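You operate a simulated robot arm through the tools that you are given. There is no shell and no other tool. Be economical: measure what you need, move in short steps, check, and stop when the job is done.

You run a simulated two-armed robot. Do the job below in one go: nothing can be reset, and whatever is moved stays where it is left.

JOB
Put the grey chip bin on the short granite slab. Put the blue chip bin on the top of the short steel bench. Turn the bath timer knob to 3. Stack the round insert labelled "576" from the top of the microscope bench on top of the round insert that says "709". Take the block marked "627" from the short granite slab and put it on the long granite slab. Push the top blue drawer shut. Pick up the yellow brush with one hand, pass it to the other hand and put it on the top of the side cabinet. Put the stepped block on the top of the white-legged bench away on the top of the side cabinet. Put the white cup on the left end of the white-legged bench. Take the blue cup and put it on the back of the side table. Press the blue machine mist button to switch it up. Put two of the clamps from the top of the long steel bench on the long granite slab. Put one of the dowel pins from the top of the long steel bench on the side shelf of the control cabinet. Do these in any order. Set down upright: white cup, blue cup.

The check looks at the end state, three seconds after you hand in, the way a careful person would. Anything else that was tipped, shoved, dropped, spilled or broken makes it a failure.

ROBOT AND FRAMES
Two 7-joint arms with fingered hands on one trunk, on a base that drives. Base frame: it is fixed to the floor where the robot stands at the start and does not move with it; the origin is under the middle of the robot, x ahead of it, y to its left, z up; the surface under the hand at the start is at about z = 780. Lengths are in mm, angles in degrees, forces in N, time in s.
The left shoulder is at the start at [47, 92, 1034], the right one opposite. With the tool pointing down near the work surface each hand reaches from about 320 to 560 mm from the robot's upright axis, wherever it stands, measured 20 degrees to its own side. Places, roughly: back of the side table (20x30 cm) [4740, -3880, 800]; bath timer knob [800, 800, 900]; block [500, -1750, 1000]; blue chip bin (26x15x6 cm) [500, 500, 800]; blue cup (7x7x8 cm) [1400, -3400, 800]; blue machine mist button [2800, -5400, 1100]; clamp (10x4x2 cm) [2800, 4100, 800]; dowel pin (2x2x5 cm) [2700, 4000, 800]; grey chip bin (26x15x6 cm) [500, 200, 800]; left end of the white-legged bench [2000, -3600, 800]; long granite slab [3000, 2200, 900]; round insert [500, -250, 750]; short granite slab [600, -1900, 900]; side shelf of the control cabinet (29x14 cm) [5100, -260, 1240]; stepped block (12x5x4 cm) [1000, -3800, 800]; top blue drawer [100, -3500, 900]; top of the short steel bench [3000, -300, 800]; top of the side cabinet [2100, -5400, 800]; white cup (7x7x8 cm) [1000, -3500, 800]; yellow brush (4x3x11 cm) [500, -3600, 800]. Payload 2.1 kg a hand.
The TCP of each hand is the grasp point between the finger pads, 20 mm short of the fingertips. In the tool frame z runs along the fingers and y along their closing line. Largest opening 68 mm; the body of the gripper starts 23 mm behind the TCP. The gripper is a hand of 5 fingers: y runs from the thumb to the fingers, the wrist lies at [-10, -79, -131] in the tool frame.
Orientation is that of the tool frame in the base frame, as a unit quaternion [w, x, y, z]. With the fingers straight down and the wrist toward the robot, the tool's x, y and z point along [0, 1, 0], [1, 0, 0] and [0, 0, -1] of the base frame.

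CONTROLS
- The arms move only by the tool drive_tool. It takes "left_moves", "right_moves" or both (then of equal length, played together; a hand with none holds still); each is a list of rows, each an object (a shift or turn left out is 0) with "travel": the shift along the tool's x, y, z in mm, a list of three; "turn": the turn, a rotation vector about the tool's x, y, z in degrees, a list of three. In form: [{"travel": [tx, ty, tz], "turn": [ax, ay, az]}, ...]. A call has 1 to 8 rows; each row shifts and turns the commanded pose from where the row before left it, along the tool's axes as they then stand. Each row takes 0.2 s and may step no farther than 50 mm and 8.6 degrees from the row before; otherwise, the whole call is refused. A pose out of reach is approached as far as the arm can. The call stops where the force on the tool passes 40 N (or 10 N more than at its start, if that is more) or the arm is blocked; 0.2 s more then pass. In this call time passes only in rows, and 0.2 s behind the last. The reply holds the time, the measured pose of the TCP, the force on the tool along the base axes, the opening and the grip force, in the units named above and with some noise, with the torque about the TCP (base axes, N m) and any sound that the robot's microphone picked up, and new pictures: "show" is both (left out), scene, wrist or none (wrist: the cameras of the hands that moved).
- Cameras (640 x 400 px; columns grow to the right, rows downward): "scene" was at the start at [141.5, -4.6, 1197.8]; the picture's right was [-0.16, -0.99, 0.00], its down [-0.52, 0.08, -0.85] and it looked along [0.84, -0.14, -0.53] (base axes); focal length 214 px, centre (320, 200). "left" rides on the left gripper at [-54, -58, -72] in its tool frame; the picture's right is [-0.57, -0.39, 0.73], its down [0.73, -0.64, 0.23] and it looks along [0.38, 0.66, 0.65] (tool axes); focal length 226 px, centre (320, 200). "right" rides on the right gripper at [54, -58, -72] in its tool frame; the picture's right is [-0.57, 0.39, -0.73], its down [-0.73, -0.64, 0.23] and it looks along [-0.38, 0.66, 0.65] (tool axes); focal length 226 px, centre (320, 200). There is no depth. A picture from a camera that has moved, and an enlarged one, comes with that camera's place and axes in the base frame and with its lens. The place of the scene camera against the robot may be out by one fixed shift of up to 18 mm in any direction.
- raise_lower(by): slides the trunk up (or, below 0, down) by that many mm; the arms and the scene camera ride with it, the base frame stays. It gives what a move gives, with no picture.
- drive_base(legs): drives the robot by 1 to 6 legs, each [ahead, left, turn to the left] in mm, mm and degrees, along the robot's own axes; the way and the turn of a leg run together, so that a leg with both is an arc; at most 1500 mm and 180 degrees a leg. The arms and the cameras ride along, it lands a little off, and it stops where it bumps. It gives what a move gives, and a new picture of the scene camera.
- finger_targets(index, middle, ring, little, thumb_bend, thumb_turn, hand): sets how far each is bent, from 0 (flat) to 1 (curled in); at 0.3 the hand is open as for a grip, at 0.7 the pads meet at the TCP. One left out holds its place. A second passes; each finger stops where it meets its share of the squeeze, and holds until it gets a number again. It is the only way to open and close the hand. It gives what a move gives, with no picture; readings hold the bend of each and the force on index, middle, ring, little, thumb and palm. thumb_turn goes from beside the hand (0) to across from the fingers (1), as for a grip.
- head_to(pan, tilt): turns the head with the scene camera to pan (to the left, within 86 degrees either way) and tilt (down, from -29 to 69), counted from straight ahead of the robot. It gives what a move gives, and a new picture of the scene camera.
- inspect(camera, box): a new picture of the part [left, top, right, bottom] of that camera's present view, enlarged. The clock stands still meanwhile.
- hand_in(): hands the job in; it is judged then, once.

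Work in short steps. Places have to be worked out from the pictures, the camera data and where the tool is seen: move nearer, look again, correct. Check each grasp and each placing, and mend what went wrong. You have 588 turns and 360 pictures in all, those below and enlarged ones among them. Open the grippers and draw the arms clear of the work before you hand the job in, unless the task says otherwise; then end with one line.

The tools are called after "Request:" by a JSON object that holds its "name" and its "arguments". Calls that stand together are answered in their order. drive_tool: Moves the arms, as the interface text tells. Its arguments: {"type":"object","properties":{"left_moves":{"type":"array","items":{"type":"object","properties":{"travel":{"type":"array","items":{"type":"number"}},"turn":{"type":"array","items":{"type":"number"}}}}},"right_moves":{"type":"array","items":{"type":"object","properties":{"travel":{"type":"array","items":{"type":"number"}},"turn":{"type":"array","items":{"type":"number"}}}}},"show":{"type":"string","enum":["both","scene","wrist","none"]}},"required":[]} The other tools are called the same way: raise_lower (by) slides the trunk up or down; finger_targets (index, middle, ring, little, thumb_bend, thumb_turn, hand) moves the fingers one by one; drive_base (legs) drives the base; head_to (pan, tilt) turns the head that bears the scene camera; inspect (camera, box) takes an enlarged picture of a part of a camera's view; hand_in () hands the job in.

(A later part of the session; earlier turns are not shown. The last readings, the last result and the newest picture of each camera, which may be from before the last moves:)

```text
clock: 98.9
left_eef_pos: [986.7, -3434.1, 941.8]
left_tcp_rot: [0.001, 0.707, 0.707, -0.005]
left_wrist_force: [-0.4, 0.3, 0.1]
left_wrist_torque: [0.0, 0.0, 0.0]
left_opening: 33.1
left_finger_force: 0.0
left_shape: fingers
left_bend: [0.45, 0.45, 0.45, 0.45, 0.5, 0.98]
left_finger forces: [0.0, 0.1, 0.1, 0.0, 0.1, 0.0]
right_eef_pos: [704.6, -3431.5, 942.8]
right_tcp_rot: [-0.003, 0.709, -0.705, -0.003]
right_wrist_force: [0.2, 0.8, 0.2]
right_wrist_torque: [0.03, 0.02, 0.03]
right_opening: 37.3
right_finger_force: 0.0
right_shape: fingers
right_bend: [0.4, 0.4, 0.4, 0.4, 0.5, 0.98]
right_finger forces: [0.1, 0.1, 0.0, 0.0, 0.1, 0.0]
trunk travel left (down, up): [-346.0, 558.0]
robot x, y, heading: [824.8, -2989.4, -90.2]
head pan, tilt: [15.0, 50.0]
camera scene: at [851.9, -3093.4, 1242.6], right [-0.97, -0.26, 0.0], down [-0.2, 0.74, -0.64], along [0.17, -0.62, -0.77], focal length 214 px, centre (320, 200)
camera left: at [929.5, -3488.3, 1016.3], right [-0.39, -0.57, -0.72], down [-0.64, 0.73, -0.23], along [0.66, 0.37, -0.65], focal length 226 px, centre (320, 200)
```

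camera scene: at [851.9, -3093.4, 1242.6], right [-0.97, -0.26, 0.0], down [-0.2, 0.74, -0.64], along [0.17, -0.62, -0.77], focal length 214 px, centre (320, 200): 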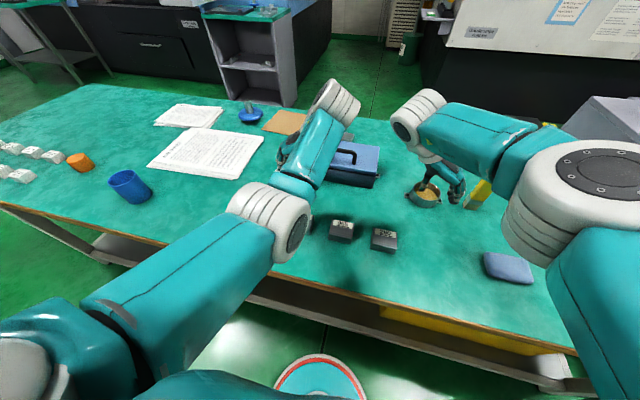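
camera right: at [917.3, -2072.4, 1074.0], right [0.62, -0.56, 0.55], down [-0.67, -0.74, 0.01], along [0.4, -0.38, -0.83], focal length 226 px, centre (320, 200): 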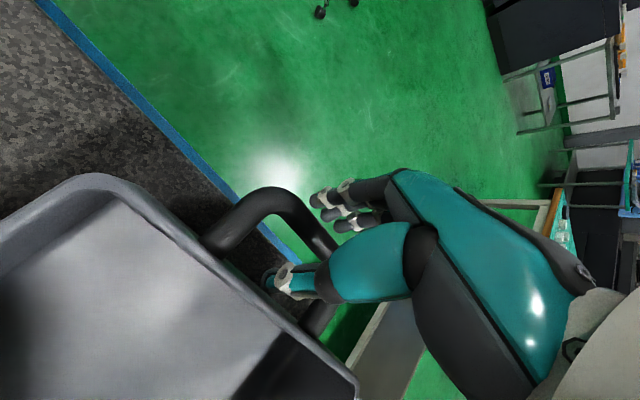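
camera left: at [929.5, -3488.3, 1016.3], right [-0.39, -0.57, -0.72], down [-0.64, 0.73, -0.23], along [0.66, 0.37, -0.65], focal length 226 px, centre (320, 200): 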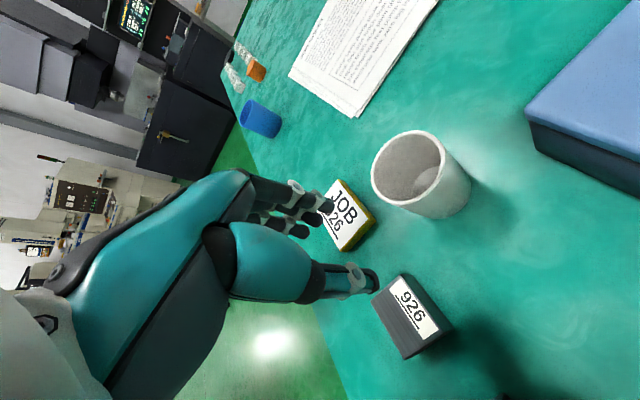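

Cup rim centre is about (1030,-3481), z≈860. I move above its left wall and take another look.

Request:
{"name": "finger_targets", "arguments": {"hand": "left", "index": 0.4, "middle": 0.4, "ring": 0.4, "little": 0.4, "thumb_bend": 0.45}}

Request:
{"name": "drive_tool", "arguments": {"left_moves": [{"travel": [-23.5, 38, 15]}, {"travel": [-23.5, 38, 20]}], "show": "wrist"}}

```text
clock: 99.9
left_eef_pos: [987.1, -3434.6, 941.8]
left_tcp_rot: [0.001, 0.708, 0.706, -0.005]
left_wrist_force: [0.3, -1.0, 0.0]
left_wrist_torque: [-0.01, -0.02, 0.0]
left_opening: 41.5
left_finger_force: 0.1
left_shape: fingers
left_bend: [0.4, 0.4, 0.4, 0.4, 0.45, 0.98]
left_finger forces: [0.0, 0.0, 0.1, 0.0, 0.0, 0.0]
right_eef_pos: [705.6, -3433.1, 941.9]
right_tcp_rot: [-0.003, 0.709, -0.705, -0.003]
right_wrist_force: [0.1, -0.1, 1.7]
right_wrist_torque: [0.01, -0.01, 0.0]
right_opening: 37.1
right_finger_force: 0.2
right_shape: fingers
right_bend: [0.4, 0.4, 0.4, 0.4, 0.5, 0.98]
right_finger forces: [0.0, 0.0, 0.0, 0.0, 0.0, 0.0]
trunk travel left (down, up): [-346.0, 558.0]
robot x, y, heading: [828.0, -2991.0, -90.2]
head pan, tilt: [15.0, 50.0]
```

```text
clock: 100.5
left_eef_pos: [1061.8, -3461.5, 910.2]
left_tcp_rot: [0.003, 0.708, 0.707, -0.007]
left_wrist_force: [-0.1, 0.3, -0.6]
left_wrist_torque: [0.01, 0.01, 0.02]
left_opening: 41.3
left_finger_force: 0.0
left_shape: fingers
left_bend: [0.4, 0.4, 0.4, 0.4, 0.45, 0.98]
left_finger forces: [0.0, 0.0, 0.0, 0.0, 0.0, 0.0]
left hand out of reach, approached as far as the arm can: row 2
right_eef_pos: [705.6, -3432.5, 942.0]
right_tcp_rot: [-0.002, 0.709, -0.705, -0.003]
right_wrist_force: [-0.2, -0.3, -0.4]
right_wrist_torque: [0.01, 0.02, 0.02]
right_opening: 37.4
right_finger_force: 0.1
right_shape: fingers
right_bend: [0.4, 0.4, 0.4, 0.4, 0.5, 0.98]
right_finger forces: [0.0, 0.1, 0.0, 0.0, 0.0, 0.0]
trunk travel left (down, up): [-346.0, 558.0]
robot x, y, heading: [830.1, -2993.2, -90.0]
head pan, tilt: [15.0, 50.0]
camera left: at [1005.2, -3515.0, 983.5], right [-0.39, -0.58, -0.72], down [-0.64, 0.73, -0.24], along [0.66, 0.37, -0.66], focal length 226 px, centre (320, 200)
```

left: 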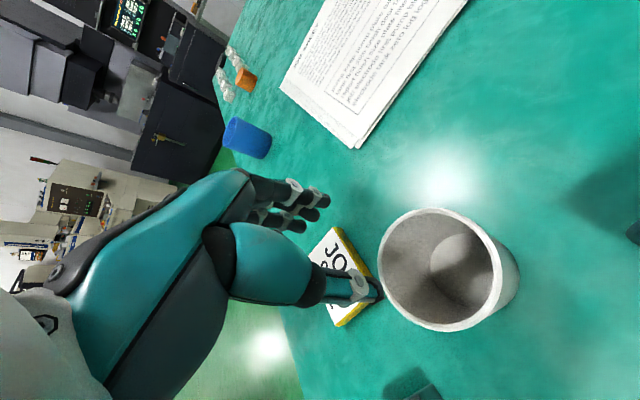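

Out of reach there; cup confirmed at (1033,-3483). I shift the base left 150 and ahead 25, then bring the hand over the cup's left wall.

Request:
{"name": "drive_base", "arguments": {"legs": [[25, 150, 0]]}}

Request:
{"name": "drive_tool", "arguments": {"left_moves": [{"travel": [0, -48, 0]}, {"travel": [0, -48, 0]}, {"travel": [0, -48, 0]}], "show": "both"}}

```text
clock: 101.9
left_eef_pos: [1211.9, -3485.2, 909.3]
left_tcp_rot: [0.001, 0.707, 0.707, -0.005]
left_wrist_force: [0.6, -0.9, -0.1]
left_wrist_torque: [0.01, 0.01, -0.03]
left_opening: 41.4
left_finger_force: 0.0
left_shape: fingers
left_bend: [0.4, 0.4, 0.4, 0.4, 0.45, 0.98]
left_finger forces: [0.1, 0.0, 0.0, 0.0, 0.0, 0.1]
right_eef_pos: [855.8, -3457.7, 942.0]
right_tcp_rot: [-0.003, 0.709, -0.705, -0.003]
right_wrist_force: [-0.6, 1.2, -0.4]
right_wrist_torque: [0.0, 0.01, 0.01]
right_opening: 37.0
right_finger_force: 0.1
right_shape: fingers
right_bend: [0.4, 0.4, 0.4, 0.4, 0.5, 0.98]
right_finger forces: [0.1, 0.0, 0.0, 0.1, 0.0, 0.0]
trunk travel left (down, up): [-346.0, 558.0]
robot x, y, heading: [977.5, -3018.2, -89.8]
head pan, tilt: [15.0, 50.0]
camera scene: at [1002.5, -3118.5, 1242.6], right [-0.97, -0.26, 0.0], down [-0.2, 0.74, -0.64], along [0.17, -0.62, -0.77], focal length 214 px, centre (320, 200)
```

scene: 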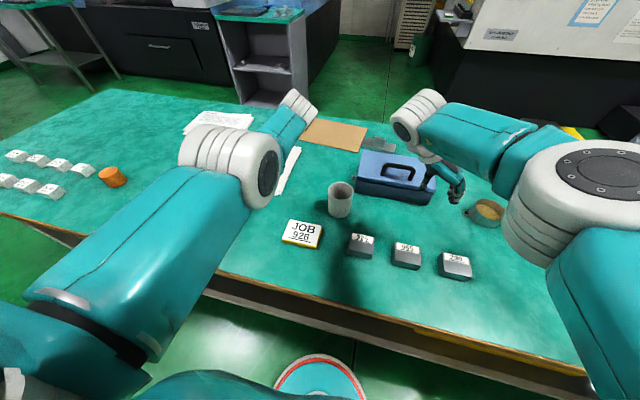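

```text
clock: 102.7
left_eef_pos: [1077.6, -3466.0, 911.8]
left_tcp_rot: [0.001, 0.708, 0.706, -0.007]
left_wrist_force: [-0.1, 0.1, -0.6]
left_wrist_torque: [0.01, -0.02, 0.0]
left_opening: 41.3
left_finger_force: 0.1
left_shape: fingers
left_bend: [0.4, 0.4, 0.4, 0.4, 0.45, 0.98]
left_finger forces: [0.0, 0.0, 0.0, 0.0, 0.1, 0.0]
left hand out of reach, approached as far as the arm can: row 2, 3
right_eef_pos: [857.2, -3458.3, 940.9]
right_tcp_rot: [-0.003, 0.709, -0.705, -0.003]
right_wrist_force: [0.8, 0.6, -0.6]
right_wrist_torque: [0.01, 0.03, -0.01]
right_opening: 37.2
right_finger_force: 0.1
right_shape: fingers
right_bend: [0.4, 0.4, 0.4, 0.4, 0.5, 0.98]
right_finger forces: [0.1, 0.0, 0.0, 0.0, 0.0, 0.0]
trunk travel left (down, up): [-346.0, 558.0]
robot x, y, heading: [979.7, -3016.4, -90.1]
head pan, tilt: [15.0, 50.0]
camera scene: at [1002.8, -3118.5, 1242.6], right [-0.97, -0.26, 0.0], down [-0.2, 0.74, -0.64], along [0.17, -0.62, -0.77], focal length 214 px, centre (320, 200)
camera left: at [1020.7, -3520.0, 985.0], right [-0.39, -0.57, -0.72], down [-0.64, 0.73, -0.23], along [0.66, 0.37, -0.65], focal length 226 px, centre (320, 200)
```

scene: 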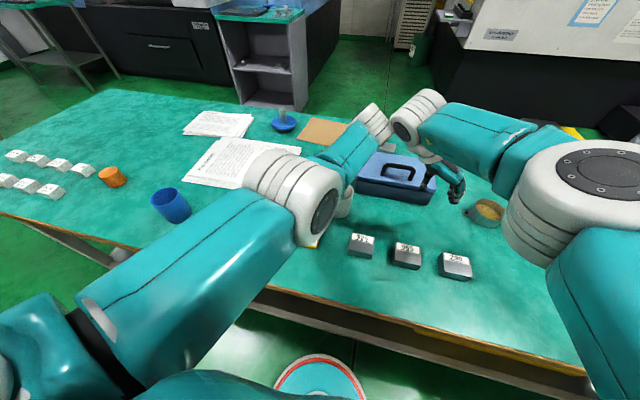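
left: 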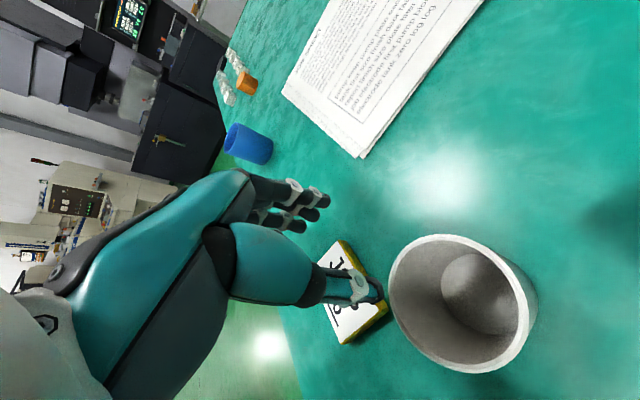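

Still at the reach limit; I advance the base 45 mm.

Request:
{"name": "drive_base", "arguments": {"legs": [[45, 0, 0]]}}

Request:
{"name": "drive_tool", "arguments": {"left_moves": [{"travel": [0, 0, 0]}], "show": "none"}}

```text
clock: 103.6
left_eef_pos: [1077.9, -3510.0, 911.4]
left_tcp_rot: [0.001, 0.707, 0.707, -0.006]
left_wrist_force: [0.3, -0.1, -1.6]
left_wrist_torque: [-0.02, -0.02, -0.01]
left_opening: 41.3
left_finger_force: 0.0
left_shape: fingers
left_bend: [0.4, 0.4, 0.4, 0.4, 0.45, 0.98]
left_finger forces: [0.0, 0.1, 0.0, 0.0, 0.0, 0.0]
right_eef_pos: [854.9, -3501.6, 941.6]
right_tcp_rot: [-0.003, 0.709, -0.705, -0.003]
right_wrist_force: [0.0, 1.2, 0.4]
right_wrist_torque: [0.03, -0.02, 0.0]
right_opening: 36.9
right_finger_force: 0.1
right_shape: fingers
right_bend: [0.4, 0.4, 0.4, 0.4, 0.5, 0.98]
right_finger forces: [0.0, 0.0, 0.0, 0.0, 0.0, 0.0]
trunk travel left (down, up): [-346.0, 558.0]
robot x, y, heading: [976.8, -3058.4, -89.9]
head pan, tilt: [15.0, 50.0]
camera scene: at [1002.4, -3163.2, 1242.6], right [-0.97, -0.26, 0.0], down [-0.2, 0.74, -0.64], along [0.17, -0.62, -0.77], focal length 214 px, centre (320, 200)
```

scene: 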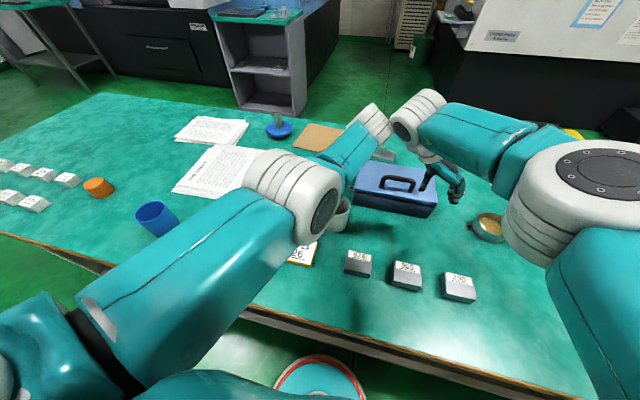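

```text
clock: 104.0
left_eef_pos: [1078.0, -3510.6, 912.3]
left_tcp_rot: [0.001, 0.707, 0.707, -0.006]
left_wrist_force: [-0.7, 1.0, -0.1]
left_wrist_torque: [0.01, -0.01, 0.0]
left_opening: 41.5
left_finger_force: 0.2
left_shape: fingers
left_bend: [0.4, 0.4, 0.4, 0.4, 0.45, 0.98]
left_finger forces: [0.1, 0.1, 0.1, 0.0, 0.1, 0.0]
right_eef_pos: [855.3, -3501.3, 942.3]
right_tcp_rot: [-0.003, 0.709, -0.706, -0.003]
right_wrist_force: [-0.4, 0.4, 0.1]
right_wrist_torque: [0.02, -0.01, 0.02]
right_opening: 37.1
right_finger_force: 0.0
right_shape: fingers
right_bend: [0.4, 0.4, 0.4, 0.4, 0.5, 0.98]
right_finger forces: [0.0, 0.0, 0.1, 0.1, 0.0, 0.0]
trunk travel left (down, up): [-346.0, 558.0]
robot x, y, heading: [979.4, -3058.6, -89.7]
head pan, tilt: [15.0, 50.0]
```

Reachable now. I align over the left wall and view before descending.

Request:
{"name": "drive_tool", "arguments": {"left_moves": [{"travel": [25, -11, 15]}], "show": "wrist"}}

```text
clock: 104.4
left_eef_pos: [1065.2, -3487.2, 897.8]
left_tcp_rot: [0.001, 0.708, 0.706, -0.005]
left_wrist_force: [-0.1, -0.6, -0.5]
left_wrist_torque: [0.01, 0.01, 0.0]
left_opening: 41.4
left_finger_force: 0.1
left_shape: fingers
left_bend: [0.4, 0.4, 0.4, 0.4, 0.45, 0.98]
left_finger forces: [0.1, 0.0, 0.1, 0.0, 0.0, 0.1]
right_eef_pos: [855.2, -3501.6, 940.9]
right_tcp_rot: [-0.003, 0.708, -0.706, -0.003]
right_wrist_force: [-0.3, 0.2, -0.6]
right_wrist_torque: [-0.01, 0.0, -0.02]
right_opening: 37.1
right_finger_force: 0.0
right_shape: fingers
right_bend: [0.4, 0.4, 0.4, 0.4, 0.5, 0.98]
right_finger forces: [0.0, 0.1, 0.1, 0.1, 0.1, 0.0]
trunk travel left (down, up): [-346.0, 558.0]
robot x, y, heading: [980.1, -3064.7, -89.8]
head pan, tilt: [15.0, 50.0]
camera left: at [1008.9, -3540.8, 970.9], right [-0.39, -0.57, -0.72], down [-0.64, 0.73, -0.23], along [0.66, 0.37, -0.65], focal length 226 px, centre (320, 200)
```

left: 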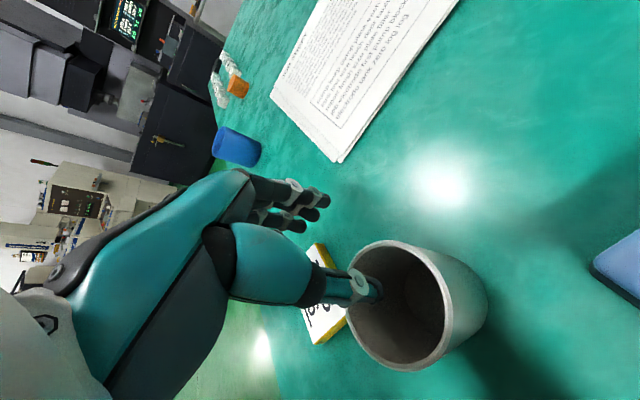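

Aligned: rim centre (1033,-3486), TCP on the left wall. I descend to z≈848.

Request:
{"name": "drive_tool", "arguments": {"left_moves": [{"travel": [0, 0, 20]}, {"travel": [0, 0, 15]}, {"travel": [0, 0, 13]}], "show": "wrist"}}

```text
clock: 105.2
left_eef_pos: [1067.6, -3486.6, 850.3]
left_tcp_rot: [0.001, 0.708, 0.707, -0.005]
left_wrist_force: [0.2, 0.8, -0.2]
left_wrist_torque: [-0.02, -0.01, 0.0]
left_opening: 41.5
left_finger_force: 0.0
left_shape: fingers
left_bend: [0.4, 0.4, 0.4, 0.4, 0.45, 0.98]
left_finger forces: [0.1, 0.0, 0.0, 0.0, 0.0, 0.1]
right_eef_pos: [854.7, -3502.6, 941.7]
right_tcp_rot: [-0.003, 0.709, -0.705, -0.004]
right_wrist_force: [-0.5, 0.6, -0.4]
right_wrist_torque: [-0.01, 0.04, 0.0]
right_opening: 37.3
right_finger_force: 0.1
right_shape: fingers
right_bend: [0.4, 0.4, 0.4, 0.4, 0.5, 0.98]
right_finger forces: [0.0, 0.0, 0.0, 0.0, 0.0, 0.0]
trunk travel left (down, up): [-346.0, 558.0]
robot x, y, heading: [978.1, -3062.1, -89.7]
head pan, tilt: [15.0, 50.0]
camera left: at [1009.5, -3541.4, 923.4], right [-0.39, -0.57, -0.72], down [-0.64, 0.73, -0.23], along [0.66, 0.37, -0.65], focal length 226 px, centre (320, 200)
```

left: 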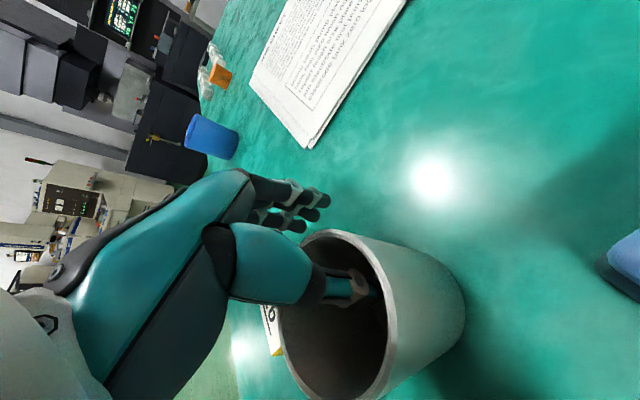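

Thumb is inside, fingers outside. Close the left hand.

Request:
{"name": "finger_targets", "arguments": {"hand": "left", "index": 0.72, "middle": 0.72, "ring": 0.72, "little": 0.72, "thumb_bend": 0.72}}

Request:
{"name": "drive_tool", "arguments": {"left_moves": [{"travel": [0, 0, -15]}, {"travel": [0, 0, -15]}], "show": "wrist"}}

```text
clock: 106.2
left_eef_pos: [1067.3, -3486.7, 850.2]
left_tcp_rot: [0.001, 0.708, 0.706, -0.006]
left_wrist_force: [-0.1, -0.3, -0.7]
left_wrist_torque: [0.0, -0.01, 0.0]
left_opening: 0.0
left_finger_force: 1.2
left_shape: fingers
left_bend: [0.71, 0.72, 0.72, 0.72, 0.71, 0.97]
left_finger forces: [1.3, 0.3, 0.1, 0.0, 1.5, 0.1]
right_eef_pos: [854.9, -3501.2, 942.5]
right_tcp_rot: [-0.004, 0.709, -0.705, -0.003]
right_wrist_force: [0.7, -0.2, -0.9]
right_wrist_torque: [0.02, -0.03, 0.01]
right_opening: 37.2
right_finger_force: 0.0
right_shape: fingers
right_bend: [0.4, 0.4, 0.4, 0.4, 0.5, 0.98]
right_finger forces: [0.0, 0.0, 0.0, 0.0, 0.1, 0.0]
trunk travel left (down, up): [-346.0, 558.0]
robot x, y, heading: [978.4, -3064.7, -90.0]
head pan, tilt: [15.0, 50.0]
```

```text
clock: 106.8
left_eef_pos: [1067.3, -3486.6, 879.2]
left_tcp_rot: [0.002, 0.707, 0.707, -0.005]
left_wrist_force: [0.7, -0.5, -1.5]
left_wrist_torque: [-0.01, 0.0, -0.01]
left_opening: 0.1
left_finger_force: 1.8
left_shape: fingers
left_bend: [0.72, 0.72, 0.72, 0.72, 0.7, 0.97]
left_finger forces: [1.5, 0.2, 0.0, 0.0, 1.8, 0.0]
right_eef_pos: [855.3, -3502.3, 944.0]
right_tcp_rot: [-0.003, 0.709, -0.705, -0.003]
right_wrist_force: [0.1, 0.1, 0.8]
right_wrist_torque: [0.0, 0.04, -0.03]
right_opening: 37.1
right_finger_force: 0.1
right_shape: fingers
right_bend: [0.4, 0.4, 0.4, 0.4, 0.5, 0.98]
right_finger forces: [0.0, 0.0, 0.0, 0.0, 0.0, 0.0]
trunk travel left (down, up): [-346.0, 558.0]
robot x, y, heading: [979.9, -3058.8, -90.0]
head pan, tilt: [15.0, 50.0]
camera left: at [1009.7, -3540.8, 952.2], right [-0.39, -0.57, -0.72], down [-0.64, 0.73, -0.23], along [0.66, 0.37, -0.65], focal length 226 px, centre (320, 200)
```

left: 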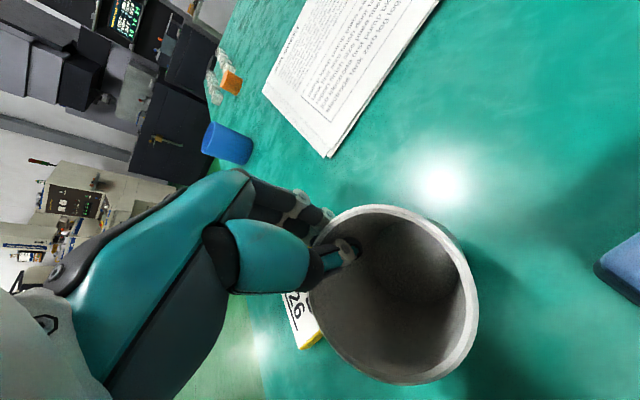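

The cup is coming up but the grip is light; I squeeze more and check.

Request:
{"name": "finger_targets", "arguments": {"hand": "left", "index": 0.82, "middle": 0.82, "thumb_bend": 0.8}}

Request:
{"name": "drive_tool", "arguments": {"left_moves": [{"travel": [0, 0, -25]}, {"travel": [0, 0, -25]}], "show": "both"}}

```text
clock: 107.8
left_eef_pos: [1066.7, -3487.2, 878.3]
left_tcp_rot: [0.002, 0.707, 0.707, -0.007]
left_wrist_force: [0.2, -0.2, 0.1]
left_wrist_torque: [-0.03, 0.01, -0.03]
left_opening: 0.1
left_finger_force: 7.2
left_shape: fingers
left_bend: [0.8, 0.82, 0.72, 0.72, 0.71, 0.95]
left_finger forces: [6.8, 1.0, 0.0, 0.1, 7.7, 0.0]
right_eef_pos: [853.5, -3502.2, 942.1]
right_tcp_rot: [-0.002, 0.709, -0.705, -0.003]
right_wrist_force: [-1.2, 0.4, -0.2]
right_wrist_torque: [0.02, -0.01, 0.0]
right_opening: 37.3
right_finger_force: 0.1
right_shape: fingers
right_bend: [0.4, 0.4, 0.4, 0.4, 0.5, 0.98]
right_finger forces: [0.0, 0.1, 0.0, 0.0, 0.0, 0.0]
trunk travel left (down, up): [-346.0, 558.0]
robot x, y, heading: [977.3, -3061.5, -90.1]
head pan, tilt: [15.0, 50.0]
```

```text
clock: 108.4
left_eef_pos: [1068.4, -3486.0, 928.2]
left_tcp_rot: [0.0, 0.707, 0.708, -0.003]
left_wrist_force: [-0.5, 1.3, -0.8]
left_wrist_torque: [0.01, 0.0, -0.02]
left_opening: 0.1
left_finger_force: 7.8
left_shape: fingers
left_bend: [0.8, 0.82, 0.72, 0.72, 0.71, 0.95]
left_finger forces: [6.9, 0.8, 0.0, 0.0, 7.8, 0.0]
right_eef_pos: [853.4, -3502.4, 942.7]
right_tcp_rot: [0.002, -0.706, 0.708, 0.001]
right_wrist_force: [0.8, 0.3, -0.7]
right_wrist_torque: [-0.03, 0.0, 0.0]
right_opening: 37.1
right_finger_force: 0.1
right_shape: fingers
right_bend: [0.4, 0.4, 0.4, 0.4, 0.5, 0.98]
right_finger forces: [0.0, 0.1, 0.0, 0.0, 0.1, 0.0]
trunk travel left (down, up): [-346.0, 558.0]
robot x, y, heading: [978.8, -3062.0, -90.1]
head pan, tilt: [15.0, 50.0]
camera scene: at [1002.4, -3163.1, 1242.6], right [-0.97, -0.26, 0.0], down [-0.2, 0.74, -0.64], along [0.17, -0.62, -0.77], focal length 214 px, centre (320, 200)
camera left: at [1011.4, -3541.2, 1000.8], right [-0.39, -0.57, -0.72], down [-0.64, 0.73, -0.23], along [0.66, 0.38, -0.65], focal length 226 px, centre (320, 200)
```

scene: 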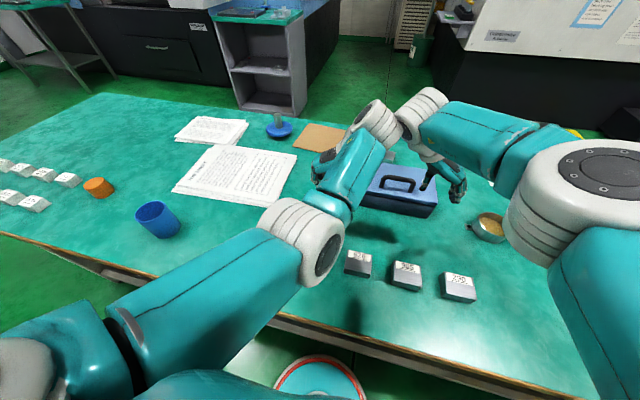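
left: 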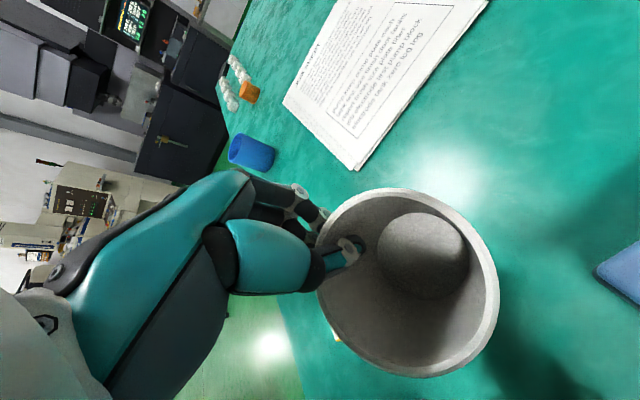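

The cup seems tilted in the grip; I enlarge to judge its attitude.

Request:
{"name": "inspect", "arguments": {"camera": "left", "box": [270, 150, 530, 400]}}

```text
1.60 times, centred on (400, 275) of left
camera zoom: at [1011.4, -3541.2, 1000.8], right [-0.39, -0.57, -0.72], down [-0.64, 0.73, -0.23], along [0.66, 0.38, -0.65], focal length 362 px, centre (192, 80)
```

zoom: 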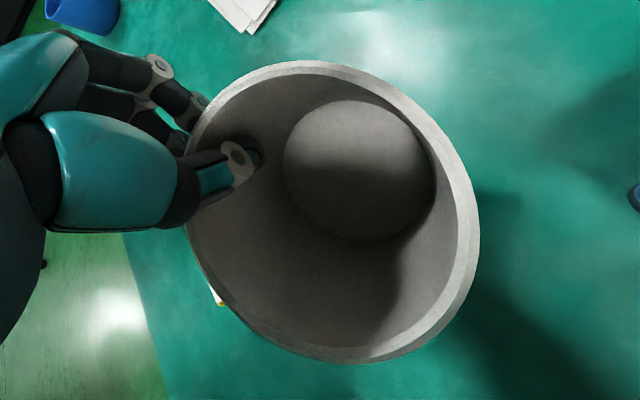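

The cup hangs ~20° tilted, which I can level with the wrist. I raise the trunk 100 and strafe left along the bench toward its left end.

Request:
{"name": "raise_lower", "arguments": {"by": 110}}

Request:
{"name": "drive_base", "arguments": {"legs": [[-30, 0, 0], [0, 750, 0]]}}

Request:
{"name": "head_to", "arguments": {"pan": 25, "tilt": 45}}

```text
clock: 109.8
left_eef_pos: [1069.6, -3486.0, 1037.8]
left_tcp_rot: [0.002, 0.706, 0.708, -0.005]
left_wrist_force: [-0.4, 0.3, -0.9]
left_wrist_torque: [0.03, -0.03, -0.04]
left_opening: 0.0
left_finger_force: 8.1
left_shape: fingers
left_bend: [0.8, 0.82, 0.72, 0.72, 0.71, 0.95]
left_finger forces: [7.0, 0.7, 0.1, 0.0, 7.8, 0.0]
right_eef_pos: [853.9, -3502.9, 1053.1]
right_tcp_rot: [-0.004, 0.708, -0.706, -0.002]
right_wrist_force: [0.5, 0.2, -1.1]
right_wrist_torque: [0.04, 0.02, 0.01]
right_opening: 37.1
right_finger_force: 0.1
right_shape: fingers
right_bend: [0.4, 0.4, 0.4, 0.4, 0.5, 0.98]
right_finger forces: [0.1, 0.0, 0.0, 0.0, 0.0, 0.0]
trunk travel left (down, up): [-456.0, 448.0]
robot x, y, heading: [976.2, -3060.6, -90.0]
head pan, tilt: [15.0, 50.0]
```

```text
clock: 114.3
left_eef_pos: [1833.6, -3452.0, 1037.6]
left_tcp_rot: [0.001, 0.706, 0.709, -0.005]
left_wrist_force: [-0.6, 0.1, -0.7]
left_wrist_torque: [0.0, 0.0, 0.01]
left_opening: 0.0
left_finger_force: 7.6
left_shape: fingers
left_bend: [0.8, 0.82, 0.72, 0.72, 0.71, 0.95]
left_finger forces: [7.0, 0.7, 0.0, 0.1, 7.9, 0.0]
right_eef_pos: [1618.4, -3471.3, 1051.8]
right_tcp_rot: [-0.002, 0.709, -0.705, -0.002]
right_wrist_force: [0.2, 0.0, 0.6]
right_wrist_torque: [0.02, -0.01, 0.02]
right_opening: 37.2
right_finger_force: 0.1
right_shape: fingers
right_bend: [0.4, 0.4, 0.4, 0.4, 0.5, 0.98]
right_finger forces: [0.0, 0.0, 0.0, 0.0, 0.0, 0.1]
trunk travel left (down, up): [-456.0, 448.0]
robot x, y, heading: [1734.9, -3032.8, -89.5]
head pan, tilt: [15.0, 50.0]
camera scene: at [1765.3, -3118.4, 1353.2], right [-0.96, -0.26, 0.0], down [-0.2, 0.74, -0.64], along [0.17, -0.62, -0.77], focal length 214 px, centre (320, 200)
```

scene: 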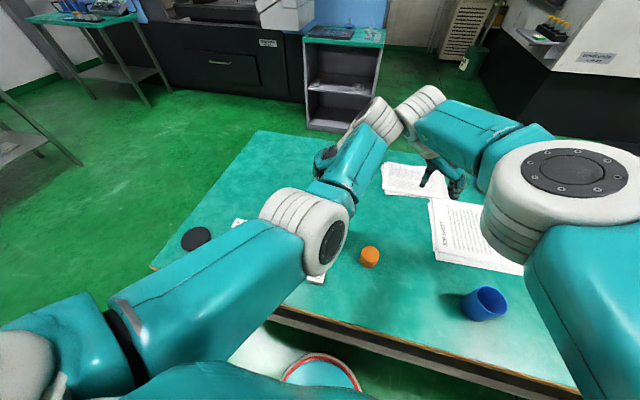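

```text
clock: 115.1
left_eef_pos: [1832.7, -3453.0, 1038.1]
left_tcp_rot: [0.002, 0.705, 0.709, -0.005]
left_wrist_force: [0.1, -0.3, -0.5]
left_wrist_torque: [0.01, -0.02, 0.01]
left_opening: 0.0
left_finger_force: 8.1
left_shape: fingers
left_bend: [0.8, 0.82, 0.72, 0.72, 0.71, 0.95]
left_finger forces: [7.0, 0.8, 0.1, 0.0, 8.0, 0.1]
right_eef_pos: [1618.3, -3471.9, 1052.6]
right_tcp_rot: [-0.003, 0.709, -0.705, -0.003]
right_wrist_force: [0.0, 0.0, 0.0]
right_wrist_torque: [-0.01, 0.03, 0.02]
right_opening: 37.3
right_finger_force: 0.2
right_shape: fingers
right_bend: [0.4, 0.4, 0.4, 0.4, 0.5, 0.98]
right_finger forces: [0.0, 0.1, 0.1, 0.1, 0.0, 0.0]
trunk travel left (down, up): [-456.0, 448.0]
robot x, y, heading: [1744.2, -3030.8, -89.8]
head pan, tilt: [25.0, 45.0]
camera scene: at [1779.5, -3117.7, 1360.1], right [-0.9, -0.43, 0.0], down [-0.3, 0.64, -0.71], along [0.3, -0.64, -0.71], focal length 214 px, centre (320, 200)
```

scene: 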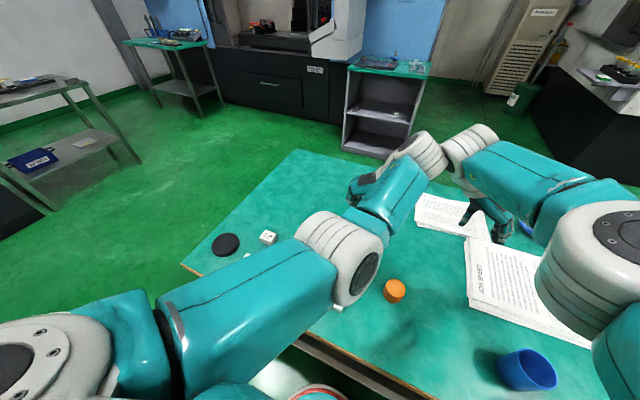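

The bench's left edge is near x≈2260; free area behind the keys around (2080,−3550). I shift left 230 and ahead 25 for placement.

Request:
{"name": "drive_base", "arguments": {"legs": [[30, 230, 0]]}}

Request:
{"name": "head_to", "arguments": {"pan": 0, "tilt": 55}}

```text
clock: 116.8
left_eef_pos: [2069.0, -3480.6, 1037.2]
left_tcp_rot: [0.002, 0.702, 0.712, -0.005]
left_wrist_force: [-0.1, 0.6, -0.5]
left_wrist_torque: [0.03, 0.02, -0.01]
left_opening: 0.0
left_finger_force: 7.7
left_shape: fingers
left_bend: [0.8, 0.82, 0.72, 0.72, 0.71, 0.95]
left_finger forces: [7.1, 0.8, 0.0, 0.0, 7.9, 0.0]
right_eef_pos: [1854.1, -3499.9, 1052.8]
right_tcp_rot: [-0.003, 0.711, -0.704, -0.003]
right_wrist_force: [-0.2, -0.3, 0.3]
right_wrist_torque: [0.02, -0.02, -0.03]
right_opening: 37.4
right_finger_force: 0.0
right_shape: fingers
right_bend: [0.4, 0.4, 0.4, 0.4, 0.5, 0.98]
right_finger forces: [0.0, 0.0, 0.1, 0.1, 0.0, 0.0]
trunk travel left (down, up): [-456.0, 448.0]
robot x, y, heading: [1974.8, -3060.4, -89.4]
head pan, tilt: [25.0, 45.0]
camera scene: at [2014.3, -3146.3, 1360.1], right [-0.9, -0.43, 0.0], down [-0.31, 0.64, -0.71], along [0.31, -0.64, -0.71], focal length 214 px, centre (320, 200)
```

scene: 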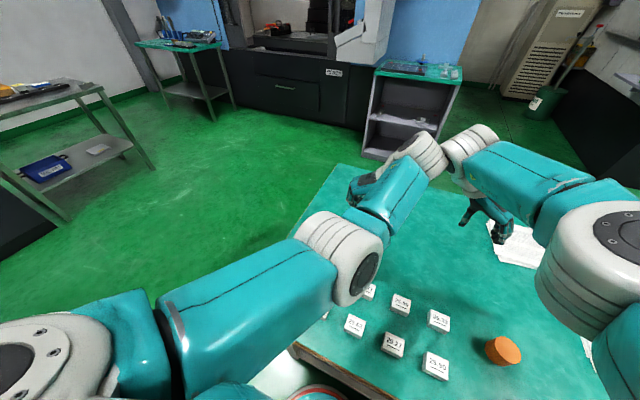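

```text
clock: 117.7
left_eef_pos: [2069.0, -3480.8, 1038.1]
left_tcp_rot: [0.002, 0.703, 0.711, -0.005]
left_wrist_force: [-0.3, -0.2, 0.4]
left_wrist_torque: [0.05, -0.04, 0.0]
left_opening: 0.0
left_finger_force: 7.6
left_shape: fingers
left_bend: [0.8, 0.82, 0.72, 0.72, 0.71, 0.95]
left_finger forces: [7.1, 0.7, 0.0, 0.0, 7.9, 0.1]
right_eef_pos: [1853.7, -3500.3, 1052.1]
right_tcp_rot: [-0.003, 0.71, -0.704, -0.003]
right_wrist_force: [0.1, 0.1, 0.1]
right_wrist_torque: [-0.02, 0.04, 0.03]
right_opening: 37.2
right_finger_force: 0.1
right_shape: fingers
right_bend: [0.4, 0.4, 0.4, 0.4, 0.5, 0.98]
right_finger forces: [0.0, 0.0, 0.1, 0.0, 0.0, 0.0]
trunk travel left (down, up): [-456.0, 448.0]
robot x, y, heading: [1970.3, -3061.4, -89.5]
head pan, tilt: [0.0, 55.0]
camera scene: at [1979.6, -3145.0, 1346.8], right [-1.0, -0.01, 0.0], down [-0.01, 0.82, -0.57], along [0.01, -0.57, -0.82], focal length 214 px, centre (320, 200)
```

scene: 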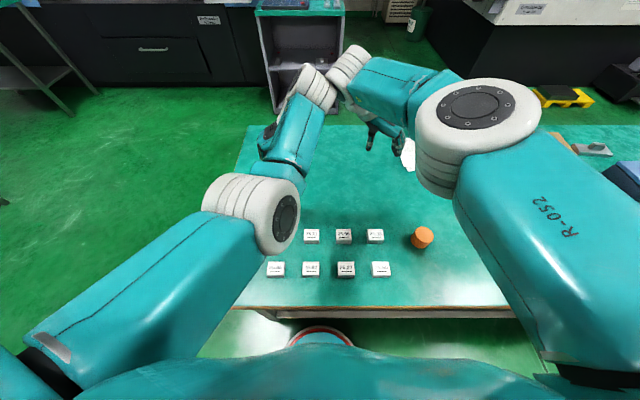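

Space behind the keys is clear. I rotate the wrist to level the cup, shift 18 mm farther back, and lower the trunk.

Request:
{"name": "drive_tool", "arguments": {"left_moves": [{"travel": [-9, 0, 0], "turn": [6.4, 0, 0]}, {"travel": [-9, 0, 0], "turn": [6.4, 0, 0]}, {"turn": [6.4, 0, 0]}], "show": "none"}}

Request:
{"name": "raise_lower", "arguments": {"by": -140}}

Request:
{"name": "drive_tool", "arguments": {"left_moves": [{"travel": [0, 0, 0]}], "show": "wrist"}}

```text
clock: 118.5
left_eef_pos: [2068.3, -3499.0, 1039.6]
left_tcp_rot: [-0.116, 0.694, 0.7, -0.124]
left_wrist_force: [0.3, 0.3, 0.3]
left_wrist_torque: [0.01, -0.05, 0.0]
left_opening: 0.2
left_finger_force: 8.3
left_shape: fingers
left_bend: [0.8, 0.82, 0.72, 0.72, 0.71, 0.95]
left_finger forces: [7.5, 0.7, 0.1, 0.1, 8.0, 0.0]
right_eef_pos: [1854.3, -3499.9, 1052.0]
right_tcp_rot: [-0.002, 0.71, -0.704, -0.002]
right_wrist_force: [-0.3, -0.3, -0.4]
right_wrist_torque: [0.02, -0.03, -0.03]
right_opening: 37.3
right_finger_force: 0.0
right_shape: fingers
right_bend: [0.4, 0.4, 0.4, 0.4, 0.5, 0.98]
right_finger forces: [0.1, 0.0, 0.0, 0.0, 0.0, 0.0]
trunk travel left (down, up): [-456.0, 448.0]
robot x, y, heading: [1978.4, -3056.6, -89.5]
head pan, tilt: [0.0, 55.0]
```

```text
clock: 120.2
left_eef_pos: [2069.1, -3499.1, 898.1]
left_tcp_rot: [-0.116, 0.693, 0.7, -0.124]
left_wrist_force: [-0.2, -0.8, -0.3]
left_wrist_torque: [0.01, 0.01, 0.0]
left_opening: 0.0
left_finger_force: 8.3
left_shape: fingers
left_bend: [0.8, 0.82, 0.72, 0.72, 0.71, 0.95]
left_finger forces: [7.5, 0.7, 0.0, 0.0, 8.0, 0.0]
right_eef_pos: [1853.7, -3500.6, 912.5]
right_tcp_rot: [-0.002, 0.711, -0.703, -0.002]
right_wrist_force: [-0.1, 0.2, -0.8]
right_wrist_torque: [-0.01, 0.03, 0.0]
right_opening: 37.1
right_finger_force: 0.1
right_shape: fingers
right_bend: [0.4, 0.4, 0.4, 0.4, 0.5, 0.98]
right_finger forces: [0.1, 0.0, 0.0, 0.0, 0.0, 0.0]
trunk travel left (down, up): [-316.0, 588.0]
robot x, y, heading: [1972.4, -3058.9, -89.5]
head pan, tilt: [0.0, 55.0]
```

```text
clock: 120.6
left_eef_pos: [2070.0, -3498.7, 897.7]
left_tcp_rot: [-0.116, 0.693, 0.7, -0.123]
left_wrist_force: [0.7, -0.3, 0.2]
left_wrist_torque: [0.05, -0.03, 0.01]
left_opening: 0.0
left_finger_force: 7.9
left_shape: fingers
left_bend: [0.8, 0.82, 0.72, 0.72, 0.71, 0.95]
left_finger forces: [7.5, 0.6, 0.1, 0.1, 8.0, 0.1]
right_eef_pos: [1853.2, -3499.3, 912.2]
right_tcp_rot: [-0.003, 0.711, -0.704, -0.002]
right_wrist_force: [0.8, 0.2, -0.4]
right_wrist_torque: [0.01, 0.02, 0.0]
right_opening: 37.0
right_finger_force: 0.0
right_shape: fingers
right_bend: [0.4, 0.4, 0.4, 0.4, 0.5, 0.98]
right_finger forces: [0.0, 0.1, 0.1, 0.0, 0.0, 0.0]
trunk travel left (down, up): [-316.0, 588.0]
robot x, y, heading: [1972.2, -3057.9, -89.2]
head pan, tilt: [0.0, 55.0]
camera left: at [2039.4, -3553.6, 986.5], right [-0.6, -0.58, -0.55], down [-0.69, 0.72, -0.01], along [0.41, 0.37, -0.83], focal length 226 px, centre (320, 200)
```

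left: 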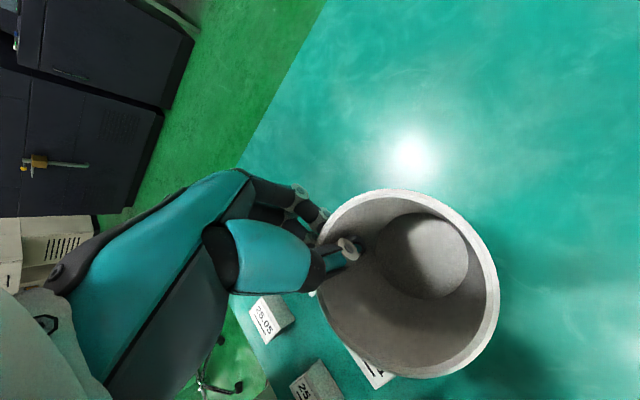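

I lower onto the bench in small steps, watching the force.

Request:
{"name": "raise_lower", "arguments": {"by": -36}}

Request:
{"name": "raise_lower", "arguments": {"by": -5}}

Request:
{"name": "raise_lower", "arguments": {"by": -5}}

```text
clock: 121.4
left_eef_pos: [2069.6, -3499.6, 862.5]
left_tcp_rot: [-0.116, 0.693, 0.701, -0.124]
left_wrist_force: [-0.4, 0.7, -1.0]
left_wrist_torque: [0.03, -0.02, -0.01]
left_opening: 0.0
left_finger_force: 8.2
left_shape: fingers
left_bend: [0.8, 0.82, 0.72, 0.72, 0.71, 0.95]
left_finger forces: [7.4, 0.6, 0.1, 0.0, 8.0, 0.0]
right_eef_pos: [1854.4, -3499.8, 876.2]
right_tcp_rot: [-0.002, 0.711, -0.703, -0.003]
right_wrist_force: [-0.1, 0.1, -0.2]
right_wrist_torque: [0.0, -0.01, 0.02]
right_opening: 37.3
right_finger_force: 0.1
right_shape: fingers
right_bend: [0.4, 0.4, 0.4, 0.4, 0.5, 0.98]
right_finger forces: [0.0, 0.0, 0.0, 0.0, 0.1, 0.0]
trunk travel left (down, up): [-280.0, 624.0]
robot x, y, heading: [1974.7, -3058.2, -89.2]
head pan, tilt: [0.0, 55.0]
```

```text
clock: 121.9
left_eef_pos: [2069.3, -3499.9, 857.0]
left_tcp_rot: [-0.116, 0.693, 0.701, -0.124]
left_wrist_force: [0.5, 0.5, -0.7]
left_wrist_torque: [0.01, -0.07, 0.02]
left_opening: 0.0
left_finger_force: 7.9
left_shape: fingers
left_bend: [0.8, 0.82, 0.72, 0.72, 0.71, 0.95]
left_finger forces: [7.5, 0.7, 0.0, 0.0, 7.9, 0.1]
right_eef_pos: [1853.8, -3499.9, 871.5]
right_tcp_rot: [-0.003, 0.711, -0.704, -0.002]
right_wrist_force: [-0.3, -0.4, -0.6]
right_wrist_torque: [-0.05, 0.0, 0.0]
right_opening: 36.9
right_finger_force: 0.1
right_shape: fingers
right_bend: [0.4, 0.4, 0.4, 0.4, 0.5, 0.98]
right_finger forces: [0.0, 0.1, 0.0, 0.1, 0.0, 0.1]
trunk travel left (down, up): [-275.0, 629.0]
robot x, y, heading: [1972.7, -3059.4, -89.5]
head pan, tilt: [0.0, 55.0]
```

```text
clock: 122.5
left_eef_pos: [2069.0, -3498.4, 851.0]
left_tcp_rot: [-0.115, 0.693, 0.701, -0.124]
left_wrist_force: [0.0, -0.5, -0.2]
left_wrist_torque: [0.01, -0.02, 0.0]
left_opening: 0.0
left_finger_force: 8.4
left_shape: fingers
left_bend: [0.8, 0.82, 0.72, 0.72, 0.71, 0.95]
left_finger forces: [7.5, 0.6, 0.1, 0.0, 8.0, 0.1]
right_eef_pos: [1853.9, -3500.3, 865.6]
right_tcp_rot: [-0.003, 0.71, -0.704, -0.002]
right_wrist_force: [1.1, 0.8, -0.3]
right_wrist_torque: [0.01, -0.01, 0.01]
right_opening: 36.9
right_finger_force: 0.1
right_shape: fingers
right_bend: [0.4, 0.4, 0.4, 0.4, 0.5, 0.98]
right_finger forces: [0.1, 0.0, 0.1, 0.0, 0.0, 0.1]
trunk travel left (down, up): [-270.0, 634.0]
robot x, y, heading: [1975.1, -3056.4, -89.3]
head pan, tilt: [0.0, 55.0]
```

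Request:
{"name": "raise_lower", "arguments": {"by": -4}}

Request:
{"name": "raise_lower", "arguments": {"by": -4}}

Request:
{"name": "drive_tool", "arguments": {"left_moves": [{"travel": [0, 0, 0]}], "show": "wrist"}}

```text
clock: 123.0
left_eef_pos: [2068.6, -3499.7, 847.3]
left_tcp_rot: [-0.116, 0.693, 0.701, -0.123]
left_wrist_force: [-0.1, -1.0, -1.0]
left_wrist_torque: [0.0, -0.01, -0.02]
left_opening: 0.2
left_finger_force: 8.4
left_shape: fingers
left_bend: [0.8, 0.82, 0.72, 0.72, 0.71, 0.95]
left_finger forces: [7.7, 0.6, 0.1, 0.1, 8.3, 0.1]
right_eef_pos: [1853.8, -3501.3, 862.9]
right_tcp_rot: [-0.002, 0.711, -0.703, -0.002]
right_wrist_force: [-0.7, -0.7, 0.3]
right_wrist_torque: [0.02, 0.0, 0.03]
right_opening: 37.2
right_finger_force: 0.1
right_shape: fingers
right_bend: [0.4, 0.4, 0.4, 0.4, 0.5, 0.98]
right_finger forces: [0.0, 0.0, 0.1, 0.1, 0.0, 0.1]
trunk travel left (down, up): [-266.0, 638.0]
robot x, y, heading: [1975.6, -3057.6, -89.1]
head pan, tilt: [0.0, 55.0]
```

```text
clock: 123.5
left_eef_pos: [2068.3, -3499.1, 844.0]
left_tcp_rot: [-0.116, 0.694, 0.7, -0.124]
left_wrist_force: [-0.1, 2.3, 4.2]
left_wrist_torque: [-0.07, 0.01, 0.0]
left_opening: 0.2
left_finger_force: 9.4
left_shape: fingers
left_bend: [0.81, 0.82, 0.72, 0.72, 0.71, 0.95]
left_finger forces: [7.6, 1.5, 0.0, 0.1, 8.6, 0.1]
right_eef_pos: [1853.5, -3499.3, 859.0]
right_tcp_rot: [-0.003, 0.711, -0.703, -0.002]
right_wrist_force: [0.9, -0.7, -0.2]
right_wrist_torque: [0.03, -0.03, -0.03]
right_opening: 37.4
right_finger_force: 0.1
right_shape: fingers
right_bend: [0.4, 0.4, 0.4, 0.4, 0.5, 0.98]
right_finger forces: [0.1, 0.0, 0.0, 0.1, 0.0, 0.0]
trunk travel left (down, up): [-262.0, 642.0]
robot x, y, heading: [1972.6, -3057.5, -89.4]
head pan, tilt: [0.0, 55.0]
```

```text
clock: 123.9
left_eef_pos: [2068.4, -3499.1, 844.5]
left_tcp_rot: [-0.116, 0.693, 0.701, -0.124]
left_wrist_force: [-0.2, 0.3, 4.9]
left_wrist_torque: [-0.03, 0.08, 0.02]
left_opening: 0.2
left_finger_force: 9.1
left_shape: fingers
left_bend: [0.81, 0.82, 0.72, 0.72, 0.71, 0.95]
left_finger forces: [7.7, 1.6, 0.0, 0.0, 8.8, 0.0]
right_eef_pos: [1854.0, -3500.6, 858.2]
right_tcp_rot: [-0.002, 0.711, -0.703, -0.003]
right_wrist_force: [0.6, 0.4, -0.2]
right_wrist_torque: [-0.02, -0.01, 0.0]
right_opening: 37.4
right_finger_force: 0.1
right_shape: fingers
right_bend: [0.4, 0.4, 0.4, 0.4, 0.5, 0.98]
right_finger forces: [0.0, 0.0, 0.0, 0.0, 0.0, 0.0]
trunk travel left (down, up): [-262.0, 642.0]
robot x, y, heading: [1976.8, -3056.4, -89.4]
head pan, tilt: [0.0, 55.0]
camera left: at [2039.3, -3553.2, 932.8], right [-0.6, -0.58, -0.55], down [-0.69, 0.73, -0.01], along [0.41, 0.37, -0.83], focal length 226 px, centre (320, 200)
```

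left: 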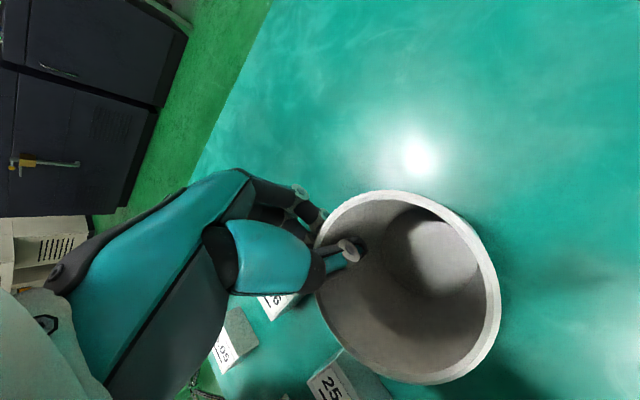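

Contact at ~5 N. I open the hand and look.

Request:
{"name": "finger_targets", "arguments": {"hand": "left", "index": 0.45, "middle": 0.45, "ring": 0.45, "little": 0.45, "thumb_bend": 0.48, "thumb_turn": 0.98}}

Request:
{"name": "drive_tool", "arguments": {"left_moves": [{"travel": [0, 0, 0]}], "show": "wrist"}}

```text
clock: 124.9
left_eef_pos: [2067.7, -3499.4, 844.0]
left_tcp_rot: [-0.116, 0.693, 0.701, -0.124]
left_wrist_force: [0.2, -0.5, 0.2]
left_wrist_torque: [0.01, -0.01, 0.02]
left_opening: 34.6
left_finger_force: 0.0
left_shape: fingers
left_bend: [0.45, 0.45, 0.45, 0.45, 0.48, 0.98]
left_finger forces: [0.0, 0.0, 0.0, 0.0, 0.1, 0.0]
right_eef_pos: [1854.1, -3499.9, 859.5]
right_tcp_rot: [-0.003, 0.711, -0.703, -0.002]
right_wrist_force: [0.2, -0.5, -0.5]
right_wrist_torque: [0.02, 0.0, 0.0]
right_opening: 37.1
right_finger_force: 0.1
right_shape: fingers
right_bend: [0.4, 0.4, 0.4, 0.4, 0.5, 0.98]
right_finger forces: [0.1, 0.0, 0.1, 0.1, 0.0, 0.1]
trunk travel left (down, up): [-262.0, 642.0]
robot x, y, heading: [1974.5, -3061.8, -89.1]
head pan, tilt: [0.0, 55.0]
```

```text
clock: 125.3
left_eef_pos: [2067.7, -3499.1, 843.4]
left_tcp_rot: [-0.115, 0.693, 0.7, -0.124]
left_wrist_force: [-0.1, -0.1, 0.5]
left_wrist_torque: [0.0, 0.0, -0.02]
left_opening: 34.7
left_finger_force: 0.1
left_shape: fingers
left_bend: [0.45, 0.45, 0.45, 0.45, 0.48, 0.98]
left_finger forces: [0.0, 0.0, 0.0, 0.1, 0.1, 0.1]
right_eef_pos: [1853.8, -3499.1, 858.0]
right_tcp_rot: [-0.003, 0.711, -0.703, -0.002]
right_wrist_force: [0.5, 0.6, 0.7]
right_wrist_torque: [0.03, 0.03, -0.01]
right_opening: 37.2
right_finger_force: 0.0
right_shape: fingers
right_bend: [0.4, 0.4, 0.4, 0.4, 0.5, 0.98]
right_finger forces: [0.1, 0.1, 0.0, 0.0, 0.0, 0.0]
trunk travel left (down, up): [-262.0, 642.0]
robot x, y, heading: [1970.2, -3058.6, -89.2]
head pan, tilt: [0.0, 55.0]
camera left: at [2039.4, -3553.6, 932.5], right [-0.6, -0.58, -0.55], down [-0.69, 0.72, -0.01], along [0.41, 0.37, -0.83], focal length 226 px, centre (320, 200)
```

left: 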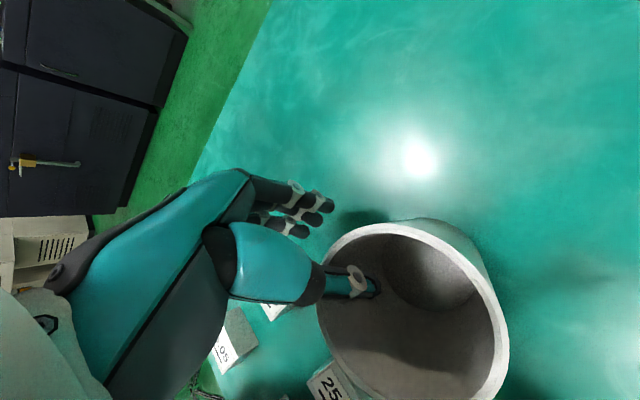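

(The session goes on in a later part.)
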